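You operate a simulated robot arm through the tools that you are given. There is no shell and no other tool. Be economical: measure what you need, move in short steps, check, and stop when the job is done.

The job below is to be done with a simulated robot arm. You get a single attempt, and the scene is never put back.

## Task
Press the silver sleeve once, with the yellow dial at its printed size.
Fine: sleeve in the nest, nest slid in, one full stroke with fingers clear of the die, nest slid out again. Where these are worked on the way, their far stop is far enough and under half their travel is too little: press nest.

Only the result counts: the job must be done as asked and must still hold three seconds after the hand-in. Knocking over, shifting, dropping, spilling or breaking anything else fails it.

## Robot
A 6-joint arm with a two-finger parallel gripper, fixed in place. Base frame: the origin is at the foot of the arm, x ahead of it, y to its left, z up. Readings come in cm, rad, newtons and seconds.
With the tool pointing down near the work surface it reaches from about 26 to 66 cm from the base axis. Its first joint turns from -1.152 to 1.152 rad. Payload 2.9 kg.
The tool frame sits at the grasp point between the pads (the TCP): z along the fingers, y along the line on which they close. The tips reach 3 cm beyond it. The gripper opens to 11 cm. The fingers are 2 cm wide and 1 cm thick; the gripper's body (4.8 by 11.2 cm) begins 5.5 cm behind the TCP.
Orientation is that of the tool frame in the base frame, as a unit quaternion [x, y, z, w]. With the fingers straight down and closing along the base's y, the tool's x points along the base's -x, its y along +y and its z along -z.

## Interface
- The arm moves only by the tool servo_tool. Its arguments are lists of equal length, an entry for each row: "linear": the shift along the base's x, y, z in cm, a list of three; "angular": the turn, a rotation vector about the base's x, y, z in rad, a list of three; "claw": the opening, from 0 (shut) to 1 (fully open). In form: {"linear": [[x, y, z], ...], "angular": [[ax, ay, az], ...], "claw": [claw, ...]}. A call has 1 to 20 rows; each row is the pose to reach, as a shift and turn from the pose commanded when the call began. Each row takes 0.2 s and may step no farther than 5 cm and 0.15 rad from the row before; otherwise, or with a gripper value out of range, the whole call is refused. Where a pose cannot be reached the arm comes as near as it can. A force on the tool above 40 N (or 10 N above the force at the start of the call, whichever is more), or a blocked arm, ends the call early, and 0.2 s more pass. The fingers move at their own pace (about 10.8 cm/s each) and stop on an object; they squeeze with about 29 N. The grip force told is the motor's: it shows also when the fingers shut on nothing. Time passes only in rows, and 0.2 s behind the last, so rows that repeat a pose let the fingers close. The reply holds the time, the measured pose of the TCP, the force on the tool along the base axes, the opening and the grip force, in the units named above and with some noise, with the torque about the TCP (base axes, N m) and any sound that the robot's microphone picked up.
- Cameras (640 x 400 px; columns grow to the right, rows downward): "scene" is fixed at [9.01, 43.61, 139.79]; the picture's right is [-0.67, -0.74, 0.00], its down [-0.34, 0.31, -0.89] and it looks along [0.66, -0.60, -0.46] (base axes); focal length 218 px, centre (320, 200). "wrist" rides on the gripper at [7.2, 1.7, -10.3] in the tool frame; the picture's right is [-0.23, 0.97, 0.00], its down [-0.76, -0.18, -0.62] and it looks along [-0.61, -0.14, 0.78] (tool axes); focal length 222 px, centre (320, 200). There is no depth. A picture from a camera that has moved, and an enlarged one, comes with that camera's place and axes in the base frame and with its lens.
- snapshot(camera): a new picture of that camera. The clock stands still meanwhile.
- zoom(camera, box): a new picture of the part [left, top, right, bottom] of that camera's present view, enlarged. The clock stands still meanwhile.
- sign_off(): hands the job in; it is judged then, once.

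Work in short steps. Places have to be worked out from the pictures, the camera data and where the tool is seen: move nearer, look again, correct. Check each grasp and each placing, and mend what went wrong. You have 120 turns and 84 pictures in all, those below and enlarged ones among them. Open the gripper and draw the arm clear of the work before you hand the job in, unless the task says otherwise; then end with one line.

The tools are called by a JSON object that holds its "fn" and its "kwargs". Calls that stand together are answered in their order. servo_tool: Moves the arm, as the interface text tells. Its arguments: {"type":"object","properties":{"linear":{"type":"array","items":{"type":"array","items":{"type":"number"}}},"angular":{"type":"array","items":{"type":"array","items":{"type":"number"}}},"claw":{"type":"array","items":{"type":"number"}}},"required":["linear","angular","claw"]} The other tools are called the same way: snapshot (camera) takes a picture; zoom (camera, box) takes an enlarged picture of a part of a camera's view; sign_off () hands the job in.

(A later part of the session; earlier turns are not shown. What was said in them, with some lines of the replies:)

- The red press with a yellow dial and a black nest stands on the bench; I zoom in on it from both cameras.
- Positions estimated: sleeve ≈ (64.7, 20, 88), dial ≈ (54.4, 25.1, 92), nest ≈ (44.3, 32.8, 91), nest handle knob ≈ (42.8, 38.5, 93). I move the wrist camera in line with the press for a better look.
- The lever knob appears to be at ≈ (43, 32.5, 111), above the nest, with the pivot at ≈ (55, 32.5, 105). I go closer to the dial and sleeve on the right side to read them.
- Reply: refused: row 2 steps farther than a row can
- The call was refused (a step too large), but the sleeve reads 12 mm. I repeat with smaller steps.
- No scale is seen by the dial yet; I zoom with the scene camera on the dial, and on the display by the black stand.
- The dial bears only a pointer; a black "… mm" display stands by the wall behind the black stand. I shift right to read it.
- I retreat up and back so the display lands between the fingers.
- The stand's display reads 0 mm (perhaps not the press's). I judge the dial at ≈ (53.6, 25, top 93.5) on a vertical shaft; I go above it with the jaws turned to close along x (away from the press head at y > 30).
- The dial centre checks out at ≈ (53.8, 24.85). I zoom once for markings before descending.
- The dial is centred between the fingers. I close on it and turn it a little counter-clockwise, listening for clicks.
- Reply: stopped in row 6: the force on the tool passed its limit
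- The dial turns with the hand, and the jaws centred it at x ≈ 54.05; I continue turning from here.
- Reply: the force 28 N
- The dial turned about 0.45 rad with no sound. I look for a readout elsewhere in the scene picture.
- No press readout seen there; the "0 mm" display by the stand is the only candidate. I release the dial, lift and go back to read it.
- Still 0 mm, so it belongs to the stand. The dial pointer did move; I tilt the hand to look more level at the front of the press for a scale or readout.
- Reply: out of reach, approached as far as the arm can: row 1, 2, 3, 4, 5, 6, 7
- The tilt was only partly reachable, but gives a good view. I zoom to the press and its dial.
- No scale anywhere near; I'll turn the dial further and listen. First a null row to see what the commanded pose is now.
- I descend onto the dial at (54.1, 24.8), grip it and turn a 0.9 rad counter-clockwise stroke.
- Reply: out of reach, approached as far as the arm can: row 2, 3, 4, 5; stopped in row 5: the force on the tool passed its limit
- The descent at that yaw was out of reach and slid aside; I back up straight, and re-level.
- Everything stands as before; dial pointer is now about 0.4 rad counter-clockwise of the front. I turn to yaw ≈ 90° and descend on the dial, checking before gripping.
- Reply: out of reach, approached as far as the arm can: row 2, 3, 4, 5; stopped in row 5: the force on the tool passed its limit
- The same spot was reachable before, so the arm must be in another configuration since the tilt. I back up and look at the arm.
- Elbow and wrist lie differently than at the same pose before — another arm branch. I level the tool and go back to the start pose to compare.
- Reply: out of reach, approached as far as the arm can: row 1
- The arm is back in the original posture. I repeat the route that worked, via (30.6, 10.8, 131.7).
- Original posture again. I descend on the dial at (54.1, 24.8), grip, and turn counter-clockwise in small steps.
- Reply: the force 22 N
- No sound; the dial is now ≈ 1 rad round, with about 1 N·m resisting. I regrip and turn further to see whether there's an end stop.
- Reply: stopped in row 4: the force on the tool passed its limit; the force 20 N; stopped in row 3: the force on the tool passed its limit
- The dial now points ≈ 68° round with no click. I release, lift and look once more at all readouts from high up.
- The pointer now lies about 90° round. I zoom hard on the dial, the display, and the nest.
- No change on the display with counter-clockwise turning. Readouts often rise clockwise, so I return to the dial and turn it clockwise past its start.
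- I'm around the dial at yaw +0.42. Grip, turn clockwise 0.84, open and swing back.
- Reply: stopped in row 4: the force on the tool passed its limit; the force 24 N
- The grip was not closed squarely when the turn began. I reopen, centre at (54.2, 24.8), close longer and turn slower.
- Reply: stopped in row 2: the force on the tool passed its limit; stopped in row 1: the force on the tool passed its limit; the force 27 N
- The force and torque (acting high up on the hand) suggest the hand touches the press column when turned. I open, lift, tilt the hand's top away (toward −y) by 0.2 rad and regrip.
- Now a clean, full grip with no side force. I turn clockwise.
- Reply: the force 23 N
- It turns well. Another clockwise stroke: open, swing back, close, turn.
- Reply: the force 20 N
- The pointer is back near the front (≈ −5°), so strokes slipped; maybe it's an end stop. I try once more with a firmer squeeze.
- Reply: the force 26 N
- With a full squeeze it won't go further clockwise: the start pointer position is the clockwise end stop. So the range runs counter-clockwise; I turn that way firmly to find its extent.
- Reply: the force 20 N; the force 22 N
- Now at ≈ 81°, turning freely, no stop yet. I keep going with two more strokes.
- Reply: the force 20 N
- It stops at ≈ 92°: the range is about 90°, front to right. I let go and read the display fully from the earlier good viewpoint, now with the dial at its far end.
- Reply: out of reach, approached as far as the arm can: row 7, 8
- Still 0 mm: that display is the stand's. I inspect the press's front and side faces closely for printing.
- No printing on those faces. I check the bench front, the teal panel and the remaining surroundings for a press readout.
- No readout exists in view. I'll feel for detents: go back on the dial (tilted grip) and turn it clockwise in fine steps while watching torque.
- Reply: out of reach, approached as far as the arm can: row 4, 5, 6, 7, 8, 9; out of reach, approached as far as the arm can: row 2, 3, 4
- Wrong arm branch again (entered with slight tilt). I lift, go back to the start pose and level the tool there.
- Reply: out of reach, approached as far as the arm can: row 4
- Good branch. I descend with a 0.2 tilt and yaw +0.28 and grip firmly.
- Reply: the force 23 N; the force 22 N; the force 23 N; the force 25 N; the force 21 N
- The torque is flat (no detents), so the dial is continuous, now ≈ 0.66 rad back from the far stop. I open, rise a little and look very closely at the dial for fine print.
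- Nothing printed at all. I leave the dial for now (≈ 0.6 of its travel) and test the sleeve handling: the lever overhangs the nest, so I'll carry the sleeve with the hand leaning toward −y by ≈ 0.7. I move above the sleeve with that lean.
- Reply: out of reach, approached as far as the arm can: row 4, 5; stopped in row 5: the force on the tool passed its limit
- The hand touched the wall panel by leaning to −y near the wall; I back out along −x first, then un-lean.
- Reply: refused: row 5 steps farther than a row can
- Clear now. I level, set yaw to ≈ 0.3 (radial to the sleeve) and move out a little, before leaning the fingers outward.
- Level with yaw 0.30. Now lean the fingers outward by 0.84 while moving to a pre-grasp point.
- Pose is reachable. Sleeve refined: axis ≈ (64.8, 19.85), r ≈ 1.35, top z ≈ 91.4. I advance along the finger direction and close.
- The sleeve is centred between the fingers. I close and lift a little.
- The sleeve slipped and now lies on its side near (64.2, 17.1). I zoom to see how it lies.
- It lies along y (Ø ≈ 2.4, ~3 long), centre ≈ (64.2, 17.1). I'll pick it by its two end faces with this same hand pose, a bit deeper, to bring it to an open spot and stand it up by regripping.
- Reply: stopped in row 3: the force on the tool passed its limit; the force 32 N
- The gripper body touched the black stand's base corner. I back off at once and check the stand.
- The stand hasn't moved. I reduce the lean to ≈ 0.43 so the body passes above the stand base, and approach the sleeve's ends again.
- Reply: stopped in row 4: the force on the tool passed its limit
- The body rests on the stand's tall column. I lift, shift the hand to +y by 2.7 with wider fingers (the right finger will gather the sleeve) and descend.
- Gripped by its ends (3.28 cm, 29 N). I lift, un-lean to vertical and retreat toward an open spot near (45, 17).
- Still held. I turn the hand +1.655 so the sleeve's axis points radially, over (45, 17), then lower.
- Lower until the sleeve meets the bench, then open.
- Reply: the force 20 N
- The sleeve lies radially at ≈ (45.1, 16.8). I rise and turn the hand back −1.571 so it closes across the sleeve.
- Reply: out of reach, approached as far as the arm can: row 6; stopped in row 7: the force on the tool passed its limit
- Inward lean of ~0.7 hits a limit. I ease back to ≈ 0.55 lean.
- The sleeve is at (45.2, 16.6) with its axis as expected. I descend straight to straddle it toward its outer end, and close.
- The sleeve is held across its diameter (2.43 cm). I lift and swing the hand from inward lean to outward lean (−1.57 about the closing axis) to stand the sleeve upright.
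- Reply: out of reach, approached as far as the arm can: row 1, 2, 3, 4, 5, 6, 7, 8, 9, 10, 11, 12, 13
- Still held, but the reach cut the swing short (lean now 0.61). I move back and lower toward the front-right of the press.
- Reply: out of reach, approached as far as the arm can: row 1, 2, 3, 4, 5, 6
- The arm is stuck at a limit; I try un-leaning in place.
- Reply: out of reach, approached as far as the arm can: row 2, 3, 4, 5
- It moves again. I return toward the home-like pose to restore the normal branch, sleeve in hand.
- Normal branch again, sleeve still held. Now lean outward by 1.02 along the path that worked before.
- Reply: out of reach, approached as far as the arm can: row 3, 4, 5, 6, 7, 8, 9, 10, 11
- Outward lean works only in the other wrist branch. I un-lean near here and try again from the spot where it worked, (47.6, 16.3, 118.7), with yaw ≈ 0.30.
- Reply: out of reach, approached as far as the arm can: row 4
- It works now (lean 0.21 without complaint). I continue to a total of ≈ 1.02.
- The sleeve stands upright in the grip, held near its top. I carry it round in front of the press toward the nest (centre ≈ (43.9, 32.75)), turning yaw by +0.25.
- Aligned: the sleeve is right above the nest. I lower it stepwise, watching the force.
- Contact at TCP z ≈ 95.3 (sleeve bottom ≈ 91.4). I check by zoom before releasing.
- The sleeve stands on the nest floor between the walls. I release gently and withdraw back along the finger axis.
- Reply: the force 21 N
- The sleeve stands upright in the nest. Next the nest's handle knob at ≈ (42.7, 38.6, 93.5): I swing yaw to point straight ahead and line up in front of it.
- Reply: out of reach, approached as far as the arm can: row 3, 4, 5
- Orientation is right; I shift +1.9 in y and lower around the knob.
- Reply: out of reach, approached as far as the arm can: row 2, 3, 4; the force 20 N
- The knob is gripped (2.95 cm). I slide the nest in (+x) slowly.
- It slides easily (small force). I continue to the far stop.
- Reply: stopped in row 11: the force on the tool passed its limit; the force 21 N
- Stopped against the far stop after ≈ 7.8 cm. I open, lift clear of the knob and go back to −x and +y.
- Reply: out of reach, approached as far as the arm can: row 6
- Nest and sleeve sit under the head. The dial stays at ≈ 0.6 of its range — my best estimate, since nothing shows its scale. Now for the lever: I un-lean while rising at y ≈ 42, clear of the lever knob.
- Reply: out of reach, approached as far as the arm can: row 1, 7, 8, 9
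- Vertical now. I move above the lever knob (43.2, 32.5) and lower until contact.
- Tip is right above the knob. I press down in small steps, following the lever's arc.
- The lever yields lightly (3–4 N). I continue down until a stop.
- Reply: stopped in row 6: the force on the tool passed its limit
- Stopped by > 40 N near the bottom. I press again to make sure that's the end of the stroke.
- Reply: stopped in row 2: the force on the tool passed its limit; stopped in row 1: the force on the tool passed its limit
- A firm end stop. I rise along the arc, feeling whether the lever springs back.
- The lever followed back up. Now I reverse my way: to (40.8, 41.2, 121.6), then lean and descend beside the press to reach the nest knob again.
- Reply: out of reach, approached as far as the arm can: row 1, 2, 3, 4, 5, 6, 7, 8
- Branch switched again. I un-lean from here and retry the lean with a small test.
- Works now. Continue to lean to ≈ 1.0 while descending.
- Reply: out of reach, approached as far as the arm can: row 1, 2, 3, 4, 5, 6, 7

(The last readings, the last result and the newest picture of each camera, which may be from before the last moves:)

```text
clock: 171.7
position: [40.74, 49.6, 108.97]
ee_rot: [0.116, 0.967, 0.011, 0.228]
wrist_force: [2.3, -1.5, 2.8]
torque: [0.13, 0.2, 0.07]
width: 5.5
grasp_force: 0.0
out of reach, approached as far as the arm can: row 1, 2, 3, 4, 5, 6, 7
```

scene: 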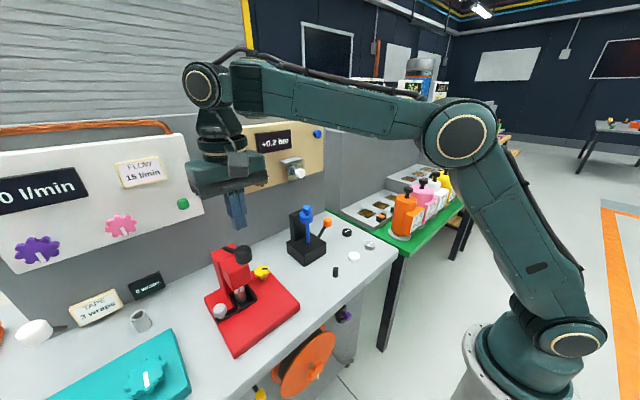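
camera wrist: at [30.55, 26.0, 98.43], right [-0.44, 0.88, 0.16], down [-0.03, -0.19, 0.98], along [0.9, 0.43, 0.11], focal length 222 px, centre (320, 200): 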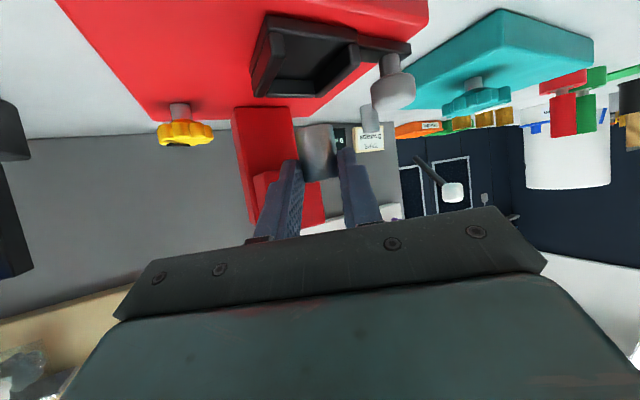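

Lean fails here. Alternative in this branch: a nearly vertical hand turned −90° (camera side away from the press), closing along x on the knob. First un-lean and rise.

{"fn": "servo_tool", "kwargs": {"linear": [[0, -1, 2], [0, -2, 4], [0, -3, 6], [0, -4, 8], [0, -4, 10]], "angular": [[0, 0.11, 0], [0, 0.22, 0], [0, 0.33, 0], [0, 0.46, 0], [0, 0.46, 0]], "claw": [0.5, 0.5, 0.5, 0.5, 0.5]}}

{"fn": "servo_tool", "kwargs": {"linear": [[0, 0, 0], [1, 0, 0], [2, 0, 0], [3, 0, 0], [4, 0, 0], [5, 0, 0], [6, 0, 0], [7, 0, 0], [8, 0, 0], [9, 0, 0]], "angular": [[0, 0, -0.13], [0, 0, -0.26], [0, 0, -0.39], [0, 0, -0.52], [0, 0, -0.65], [0, 0, -0.78], [0, 0, -0.91], [0, 0, -1.04], [0, 0, -1.17], [0, 0, -1.3]], "claw": [0.5, 0.5, 0.5, 0.5, 0.5, 0.5, 0.5, 0.5, 0.5, 0.5]}}

```text
clock: 172.8
position: [39.5, 44.81, 117.89]
ee_rot: [0.114, 0.993, -0.017, -0.001]
wrist_force: [-0.2, 0.5, 0.2]
torque: [0.01, 0.01, 0.02]
width: 5.5
grasp_force: 0.1
out of reach, approached as far as the arm can: row 4, 5
```

```text
clock: 175.1
position: [44.85, 40.6, 116.46]
ee_rot: [0.692, 0.722, -0.014, -0.009]
wrist_force: [-0.4, -1.3, 0.6]
torque: [0.04, 0.04, 0.01]
width: 5.5
grasp_force: 0.0
out of reach, approached as far as the arm can: row 2, 3, 4, 5, 6, 7, 8, 9, 10
```

Orientation is achieved (yaw −1.53). I tilt the fingers a bit toward −y and move over the nest knob at ≈ (50.5, 38.6), still high.

{"fn": "servo_tool", "kwargs": {"linear": [[0.5, 1.2, -1], [2, 1.5, -2], [4, 1.2, -4], [5.65, 0.8, -6.5]], "angular": [[-0.07, 0, 0], [-0.14, 0, 0], [-0.2, 0, 0], [-0.25, 0, 0]], "claw": [0.5, 0.5, 0.5, 0.5]}}

```text
clock: 176.1
position: [43.73, 39.16, 110.45]
ee_rot: [0.688, 0.716, -0.093, 0.072]
wrist_force: [-0.1, 0.1, 0.2]
torque: [0.0, -0.01, -0.02]
width: 5.49
grasp_force: 0.0
out of reach, approached as far as the arm can: row 1, 2, 3, 4
```

Not reachable this way. I return to the home pose and repeat the known sequence that reaches the outward-lean branch.

{"fn": "servo_tool", "kwargs": {"linear": [[-1, 1.5, 3], [-2, 2, 6], [-4, 1, 9], [-6, -1, 12], [-8, -3, 15], [-10, -6, 18], [-10.5, -10, 19.5]], "angular": [[0.08, 0, 0], [0.16, 0, 0], [0.24, 0, 0], [0.24, 0, 0.1], [0.24, 0, 0.2], [0.24, 0, 0.3], [0.24, 0, 0.4]], "claw": [0.5, 0.5, 0.5, 0.5, 0.4, 0.3, 0.2]}}

{"fn": "servo_tool", "kwargs": {"linear": [[0, -2, 0], [0, -4, 0], [0, -6, 0], [0, -8, 0], [0, -8.5, 0], [0, -8.5, 0], [0, -8.5, 0], [0, -8.5, 0], [0, -8.5, 0], [0, -8.5, 0], [0, -8.5, 0]], "angular": [[0, 0, 0.135], [0, 0, 0.27], [0, 0, 0.405], [0, 0, 0.54], [0, 0, 0.675], [0, 0, 0.81], [0, 0, 0.945], [0, 0, 1.08], [0, 0, 1.215], [0, 0, 1.35], [0, 0, 1.48]], "claw": [0.1, 0.1, 0.1, 0.1, 0.1, 0.1, 0.1, 0.1, 0.1, 0.1, 0.1]}}

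```text
clock: 177.7
position: [33.31, 29.35, 130.22]
ee_rot: [0.535, 0.844, 0.0, 0.013]
wrist_force: [-0.7, -0.3, 0.0]
torque: [-0.01, -0.02, -0.03]
width: 2.22
grasp_force: 0.0
```

```text
clock: 180.1
position: [33.34, 20.78, 129.89]
ee_rot: [-0.176, 0.984, 0.009, 0.01]
wrist_force: [-0.6, 0.1, -0.3]
torque: [-0.01, -0.04, -0.01]
width: 1.09
grasp_force: 0.1
```

Home pose with yaw 0.35. Repeat: forward, the (failing) lean path, then un-lean at (47.6, 16.3, 118.9).

{"fn": "servo_tool", "kwargs": {"linear": [[0, 0, 0], [1, 0, -2], [3, 0, -4], [5, -1, -6], [7.2, -1.2, -7.7]], "angular": [[-0.015, 0.015, 0], [-0.015, 0.015, 0], [-0.015, 0.015, 0], [-0.015, 0.015, 0], [-0.015, 0.015, 0]], "claw": [0.1, 0.1, 0.1, 0.1, 0.1]}}

{"fn": "servo_tool", "kwargs": {"linear": [[3.5, -0.5, -1.5], [7, -1, -3], [8.5, -0.8, -5], [10, -0.6, -7], [11.5, -0.4, -10], [13, -0.2, -13], [14.5, 0, -15], [15.5, 0.2, -17], [15.5, 0.2, -19], [15.5, 0.2, -19], [15.5, 0.2, -19]], "angular": [[0, 0, 0], [0, 0, 0], [0.041, -0.11, 0], [0.083, -0.22, 0], [0.124, -0.33, 0], [0.166, -0.44, 0], [0.207, -0.55, 0], [0.249, -0.66, 0], [0.29, -0.77, 0], [0.331, -0.88, 0], [0.356, -0.952, 0]], "claw": [0.1, 0.1, 0.1, 0.1, 0.1, 0.1, 0.1, 0.1, 0.1, 0.1, 0.1]}}

```text
clock: 181.2
position: [40.44, 19.68, 122.26]
ee_rot: [-0.179, 0.984, 0.002, 0.001]
wrist_force: [-0.4, -1.3, -0.3]
torque: [0.05, -0.01, -0.03]
width: 1.1
grasp_force: 0.0
```

```text
clock: 183.7
position: [60.92, 22.15, 117.32]
ee_rot: [-0.168, 0.958, 0.041, 0.23]
wrist_force: [0.5, 0.1, -0.3]
torque: [-0.03, 0.02, 0.0]
width: 1.1
grasp_force: 0.0
out of reach, approached as far as the arm can: row 3, 4, 5, 6, 7, 8, 9, 10, 11
```

Same state as before; now the un-lean and the small test lean.

{"fn": "servo_tool", "kwargs": {"linear": [[-2, -1, 0], [-5, -2, 0.5], [-8, -3, 1], [-11, -4.5, 1.5], [-13.4, -5.8, 1.5]], "angular": [[-0.04, 0.11, 0], [-0.08, 0.22, 0], [-0.12, 0.33, 0], [-0.16, 0.44, 0], [-0.16, 0.44, 0]], "claw": [0.1, 0.1, 0.1, 0.1, 0.1]}}

{"fn": "servo_tool", "kwargs": {"linear": [[0.5, 0, -0.5], [1.5, 0.2, -2]], "angular": [[0.03, -0.1, 0], [0.06, -0.2, 0]], "claw": [0.1, 0.1]}}

{"fn": "servo_tool", "kwargs": {"linear": [[1.3, 0.3, -2.5], [2.6, 0.6, -5], [3.9, 0.9, -7], [5.2, 1.2, -9], [6, 1.5, -11], [6.5, 2, -12.5], [6.5, 2, -13.5]], "angular": [[0.035, -0.109, 0], [0.07, -0.219, 0], [0.105, -0.328, 0], [0.14, -0.438, 0], [0.175, -0.547, 0], [0.21, -0.657, 0], [0.245, -0.766, 0]], "claw": [0.1, 0.1, 0.1, 0.1, 0.1, 0.1, 0.1]}}

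```text
clock: 184.8
position: [47.66, 16.63, 119.15]
ee_rot: [-0.171, 0.985, -0.001, 0.0]
wrist_force: [0.7, 0.5, 0.0]
torque: [-0.02, -0.01, 0.01]
width: 1.07
grasp_force: 0.0
out of reach, approached as far as the arm can: row 4
```

```text
clock: 185.4
position: [49.32, 16.98, 117.16]
ee_rot: [-0.172, 0.979, 0.013, 0.105]
wrist_force: [-0.4, -0.1, -0.3]
torque: [0.05, 0.03, 0.03]
width: 1.08
grasp_force: 0.0
```

```text
clock: 187.1
position: [55.67, 18.96, 103.51]
ee_rot: [-0.15, 0.86, 0.064, 0.483]
wrist_force: [0.0, -0.6, -0.1]
torque: [-0.03, 0.02, 0.01]
width: 1.09
grasp_force: 0.1
```

The outward lean works. Same route in front of the press as before.

{"fn": "servo_tool", "kwargs": {"linear": [[-2.6, 1, 0], [-5.2, 2, 0], [-7.8, 4, -0.5], [-10.6, 6, -1.2], [-11.6, 8, -2], [-12.6, 10, -3], [-13.4, 11.4, -3.7], [-14.2, 12.6, -4.3]], "angular": [[0, 0, 0.03], [0, 0, 0.06], [0, 0, 0.1], [0, 0, 0.14], [0, 0, 0.18], [0, 0, 0.22], [0, 0, 0.25], [0, 0, 0.25]], "claw": [0.1, 0.1, 0.1, 0.1, 0.2, 0.2, 0.2, 0.2]}}

{"fn": "servo_tool", "kwargs": {"linear": [[-0.5, 2.5, 0], [-1, 5, -0.3], [-1, 7.5, -0.6], [-0.5, 10, -0.9]], "angular": [[0, 0, -0.12], [0, 0, -0.24], [0, 0, -0.36], [0, 0, -0.48]], "claw": [0.3, 0.4, 0.5, 0.5]}}

```text
clock: 188.8
position: [41.61, 31.58, 99.39]
ee_rot: [-0.256, 0.835, 0.123, 0.471]
wrist_force: [-0.2, -0.8, 0.1]
torque: [-0.03, 0.01, -0.03]
width: 2.21
grasp_force: 0.1
```

```text
clock: 189.8
position: [41.58, 41.27, 98.4]
ee_rot: [-0.048, 0.873, 0.007, 0.486]
wrist_force: [-0.4, 0.1, 0.1]
torque: [-0.01, -0.02, 0.01]
width: 5.47
grasp_force: 0.1
out of reach, approached as far as the arm can: row 4
```

Now to the knob where I left it: TCP (48.9, 38.4), from above, then close.

{"fn": "servo_tool", "kwargs": {"linear": [[2, -0.7, 0.2], [4, -1.7, 0.2], [6, -2.6, 0.1], [7.3, -2.85, -0.3], [7.3, -2.85, -2], [7.3, -2.85, -3.5]], "angular": [[0, 0, -0.02], [0, 0, -0.04], [0, 0, -0.06], [0, 0, -0.07], [0, 0, -0.07], [0, 0, -0.07]], "claw": [0.5, 0.5, 0.5, 0.5, 0.5, 0.5]}}

{"fn": "servo_tool", "kwargs": {"linear": [[0, 0, 0], [0, 0, 0], [0, 0, 0], [0, 0, 0]], "angular": [[0, 0, 0], [0, 0, 0], [0, 0, 0], [0, 0, 0]], "claw": [0.35, 0.2, 0.2, 0.2]}}

```text
clock: 190.8
position: [47.55, 38.85, 98.45]
ee_rot: [-0.026, 0.874, -0.007, 0.485]
wrist_force: [-22.3, -3.2, 9.4]
torque: [-0.33, -0.3, -0.95]
width: 5.63
grasp_force: 1.3
stopped in row 4: the force on the tool passed its limit (the readings are from after the stop); the commanded pose is now the measured one
```

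```text
clock: 191.8
position: [47.82, 38.82, 98.24]
ee_rot: [-0.024, 0.874, -0.008, 0.485]
wrist_force: [0.6, 0.0, 1.1]
torque: [0.0, -0.01, 0.01]
width: 2.19
grasp_force: 0.0
```

The right finger brushed the press head with the wide opening. I use a narrower opening (4 cm) and descend on the knob.

{"fn": "servo_tool", "kwargs": {"linear": [[-0.3, 0, 0], [-0.3, 0, 0], [0.9, -0.2, 0], [0.9, -0.3, -1.6], [0.9, -0.3, -3.3]], "angular": [[0, 0, 0], [0, 0, 0], [0, 0, 0], [0, 0, 0], [0, 0, 0]], "claw": [0.3, 0.36, 0.36, 0.36, 0.36]}}

```text
clock: 193.0
position: [48.83, 38.47, 95.05]
ee_rot: [-0.025, 0.874, -0.007, 0.485]
wrist_force: [-0.2, 0.0, 0.4]
torque: [0.03, 0.01, 0.02]
width: 3.94
grasp_force: 0.0
```

{"fn": "servo_tool", "kwargs": {"linear": [[0, 0, 0], [0, 0, 0], [0, 0, 0]], "angular": [[0, 0, 0], [0, 0, 0], [0, 0, 0]], "claw": [0.2, 0.2, 0.2]}}

{"fn": "servo_tool", "kwargs": {"linear": [[-0.4, 0, 0], [-0.9, 0, 0], [-1.4, 0, 0], [-1.9, 0, 0], [-2.4, 0, 0], [-2.9, 0, 0], [-3.4, 0, 0], [-3.9, 0, 0]], "angular": [[0, 0, 0], [0, 0, 0], [0, 0, 0], [0, 0, 0], [0, 0, 0], [0, 0, 0], [0, 0, 0], [0, 0, 0]], "claw": [0.2, 0.2, 0.2, 0.2, 0.2, 0.2, 0.2, 0.2]}}

```text
clock: 193.8
position: [48.73, 38.5, 95.04]
ee_rot: [-0.025, 0.874, -0.006, 0.485]
wrist_force: [0.3, 1.3, -2.1]
torque: [0.46, -0.16, 0.07]
width: 2.97
grasp_force: 45.0
```

```text
clock: 195.6
position: [44.8, 38.5, 95.1]
ee_rot: [-0.025, 0.875, -0.006, 0.484]
wrist_force: [1.0, -5.8, 7.6]
torque: [0.28, -0.58, 0.19]
width: 2.97
grasp_force: 45.3
```

Gripped and sliding out. I continue to the outer stop (≈ 41.1).

{"fn": "servo_tool", "kwargs": {"linear": [[-0.5, 0, 0], [-1, 0, 0], [-1.5, 0, 0], [-2, 0, 0], [-2.5, 0, 0], [-3, 0, 0], [-3.4, 0, 0], [-3.8, 0, 0], [-4.1, 0, 0]], "angular": [[0, 0, 0], [0, 0, 0], [0, 0, 0], [0, 0, 0], [0, 0, 0], [0, 0, 0], [0, 0, 0], [0, 0, 0], [0, 0, 0]], "claw": [0.2, 0.2, 0.2, 0.2, 0.2, 0.2, 0.2, 0.2, 0.2]}}

```text
clock: 197.6
position: [41.23, 38.46, 95.11]
ee_rot: [-0.025, 0.874, -0.005, 0.486]
wrist_force: [33.8, 6.1, 2.7]
torque: [0.68, -0.56, 0.09]
width: 2.96
grasp_force: 45.3
out of reach, approached as far as the arm can: row 9
```

At the outer stop (34 N). I release, lift off and withdraw to the left and back.

{"fn": "servo_tool", "kwargs": {"linear": [[0.3, 0, 0], [0.3, 0, 0], [0.3, 0, 1.5], [0.3, 0.5, 3], [0, 3, 5], [0, 6, 8]], "angular": [[0, 0, 0], [0, 0, 0], [0, 0, 0], [0, 0, 0], [0, 0, 0], [0, 0, 0]], "claw": [0.34, 0.42, 0.42, 0.42, 0.5, 0.5]}}

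{"fn": "servo_tool", "kwargs": {"linear": [[0, 0, 3], [-1, 0, 6], [-2, 0, 9], [-3, 0, 12], [-4, 0, 14], [-5, 0, 16], [-6, 0, 18]], "angular": [[0, 0.127, 0], [0, 0.254, 0], [0, 0.381, 0], [0, 0.508, 0], [0, 0.635, 0], [0, 0.762, 0], [0, 0.889, 0]], "claw": [0.6, 0.7, 0.8, 0.8, 0.8, 0.8, 0.8]}}

{"fn": "zoom", "kwargs": {"camera": "scene", "box": [150, 190, 350, 360]}}

```text
clock: 199.0
position: [43.51, 43.37, 103.02]
ee_rot: [-0.025, 0.875, -0.007, 0.483]
wrist_force: [0.5, 0.2, -1.4]
torque: [0.02, -0.01, -0.01]
width: 5.48
grasp_force: 0.0
out of reach, approached as far as the arm can: row 5, 6
```

```text
clock: 200.6
position: [31.18, 45.81, 116.42]
ee_rot: [-0.026, 0.995, 0.008, 0.091]
wrist_force: [-0.3, 0.1, -0.7]
torque: [-0.02, -0.02, 0.03]
width: 8.81
grasp_force: 0.1
out of reach, approached as far as the arm can: row 6, 7
```

```text
2.35 times, centred on (250, 275) of scene
camera zoom: at [9.01, 43.61, 139.79], right [-0.67, -0.74, 0.0], down [-0.34, 0.31, -0.89], along [0.66, -0.6, -0.46], focal length 512 px, centre (485, 24)
```

zoom: 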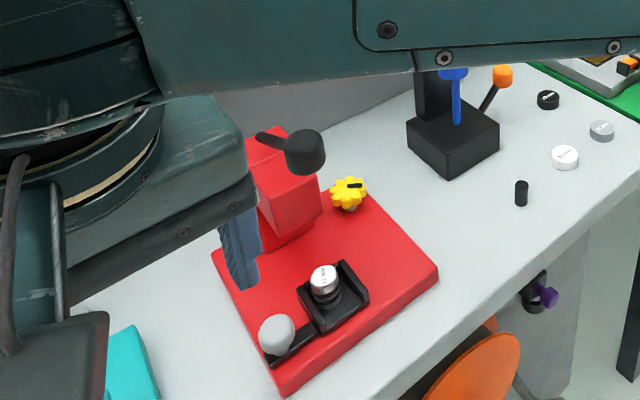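

The sleeve is now visibly crimped and stands upright in the nest. The nest is out, the lever is up, the gripper is open and clear, and nothing else has shifted. I hand in.

{"fn": "sign_off", "kwargs": {}}

```text
The job is handed in.
```

I pressed the silver 12 mm sleeve once with a full stroke and slid the nest back out, but the yellow dial setting is a guess: I found no scale, readout or clicks to set 12 mm by, so I left it at about 0.6 of its travel. Along the way I knocked the sleeve over and set it upright again. The hand also bumped the black stand, the press and something at the wall (probably the bar-gauge panel), none of which shows any shift in the pictures.
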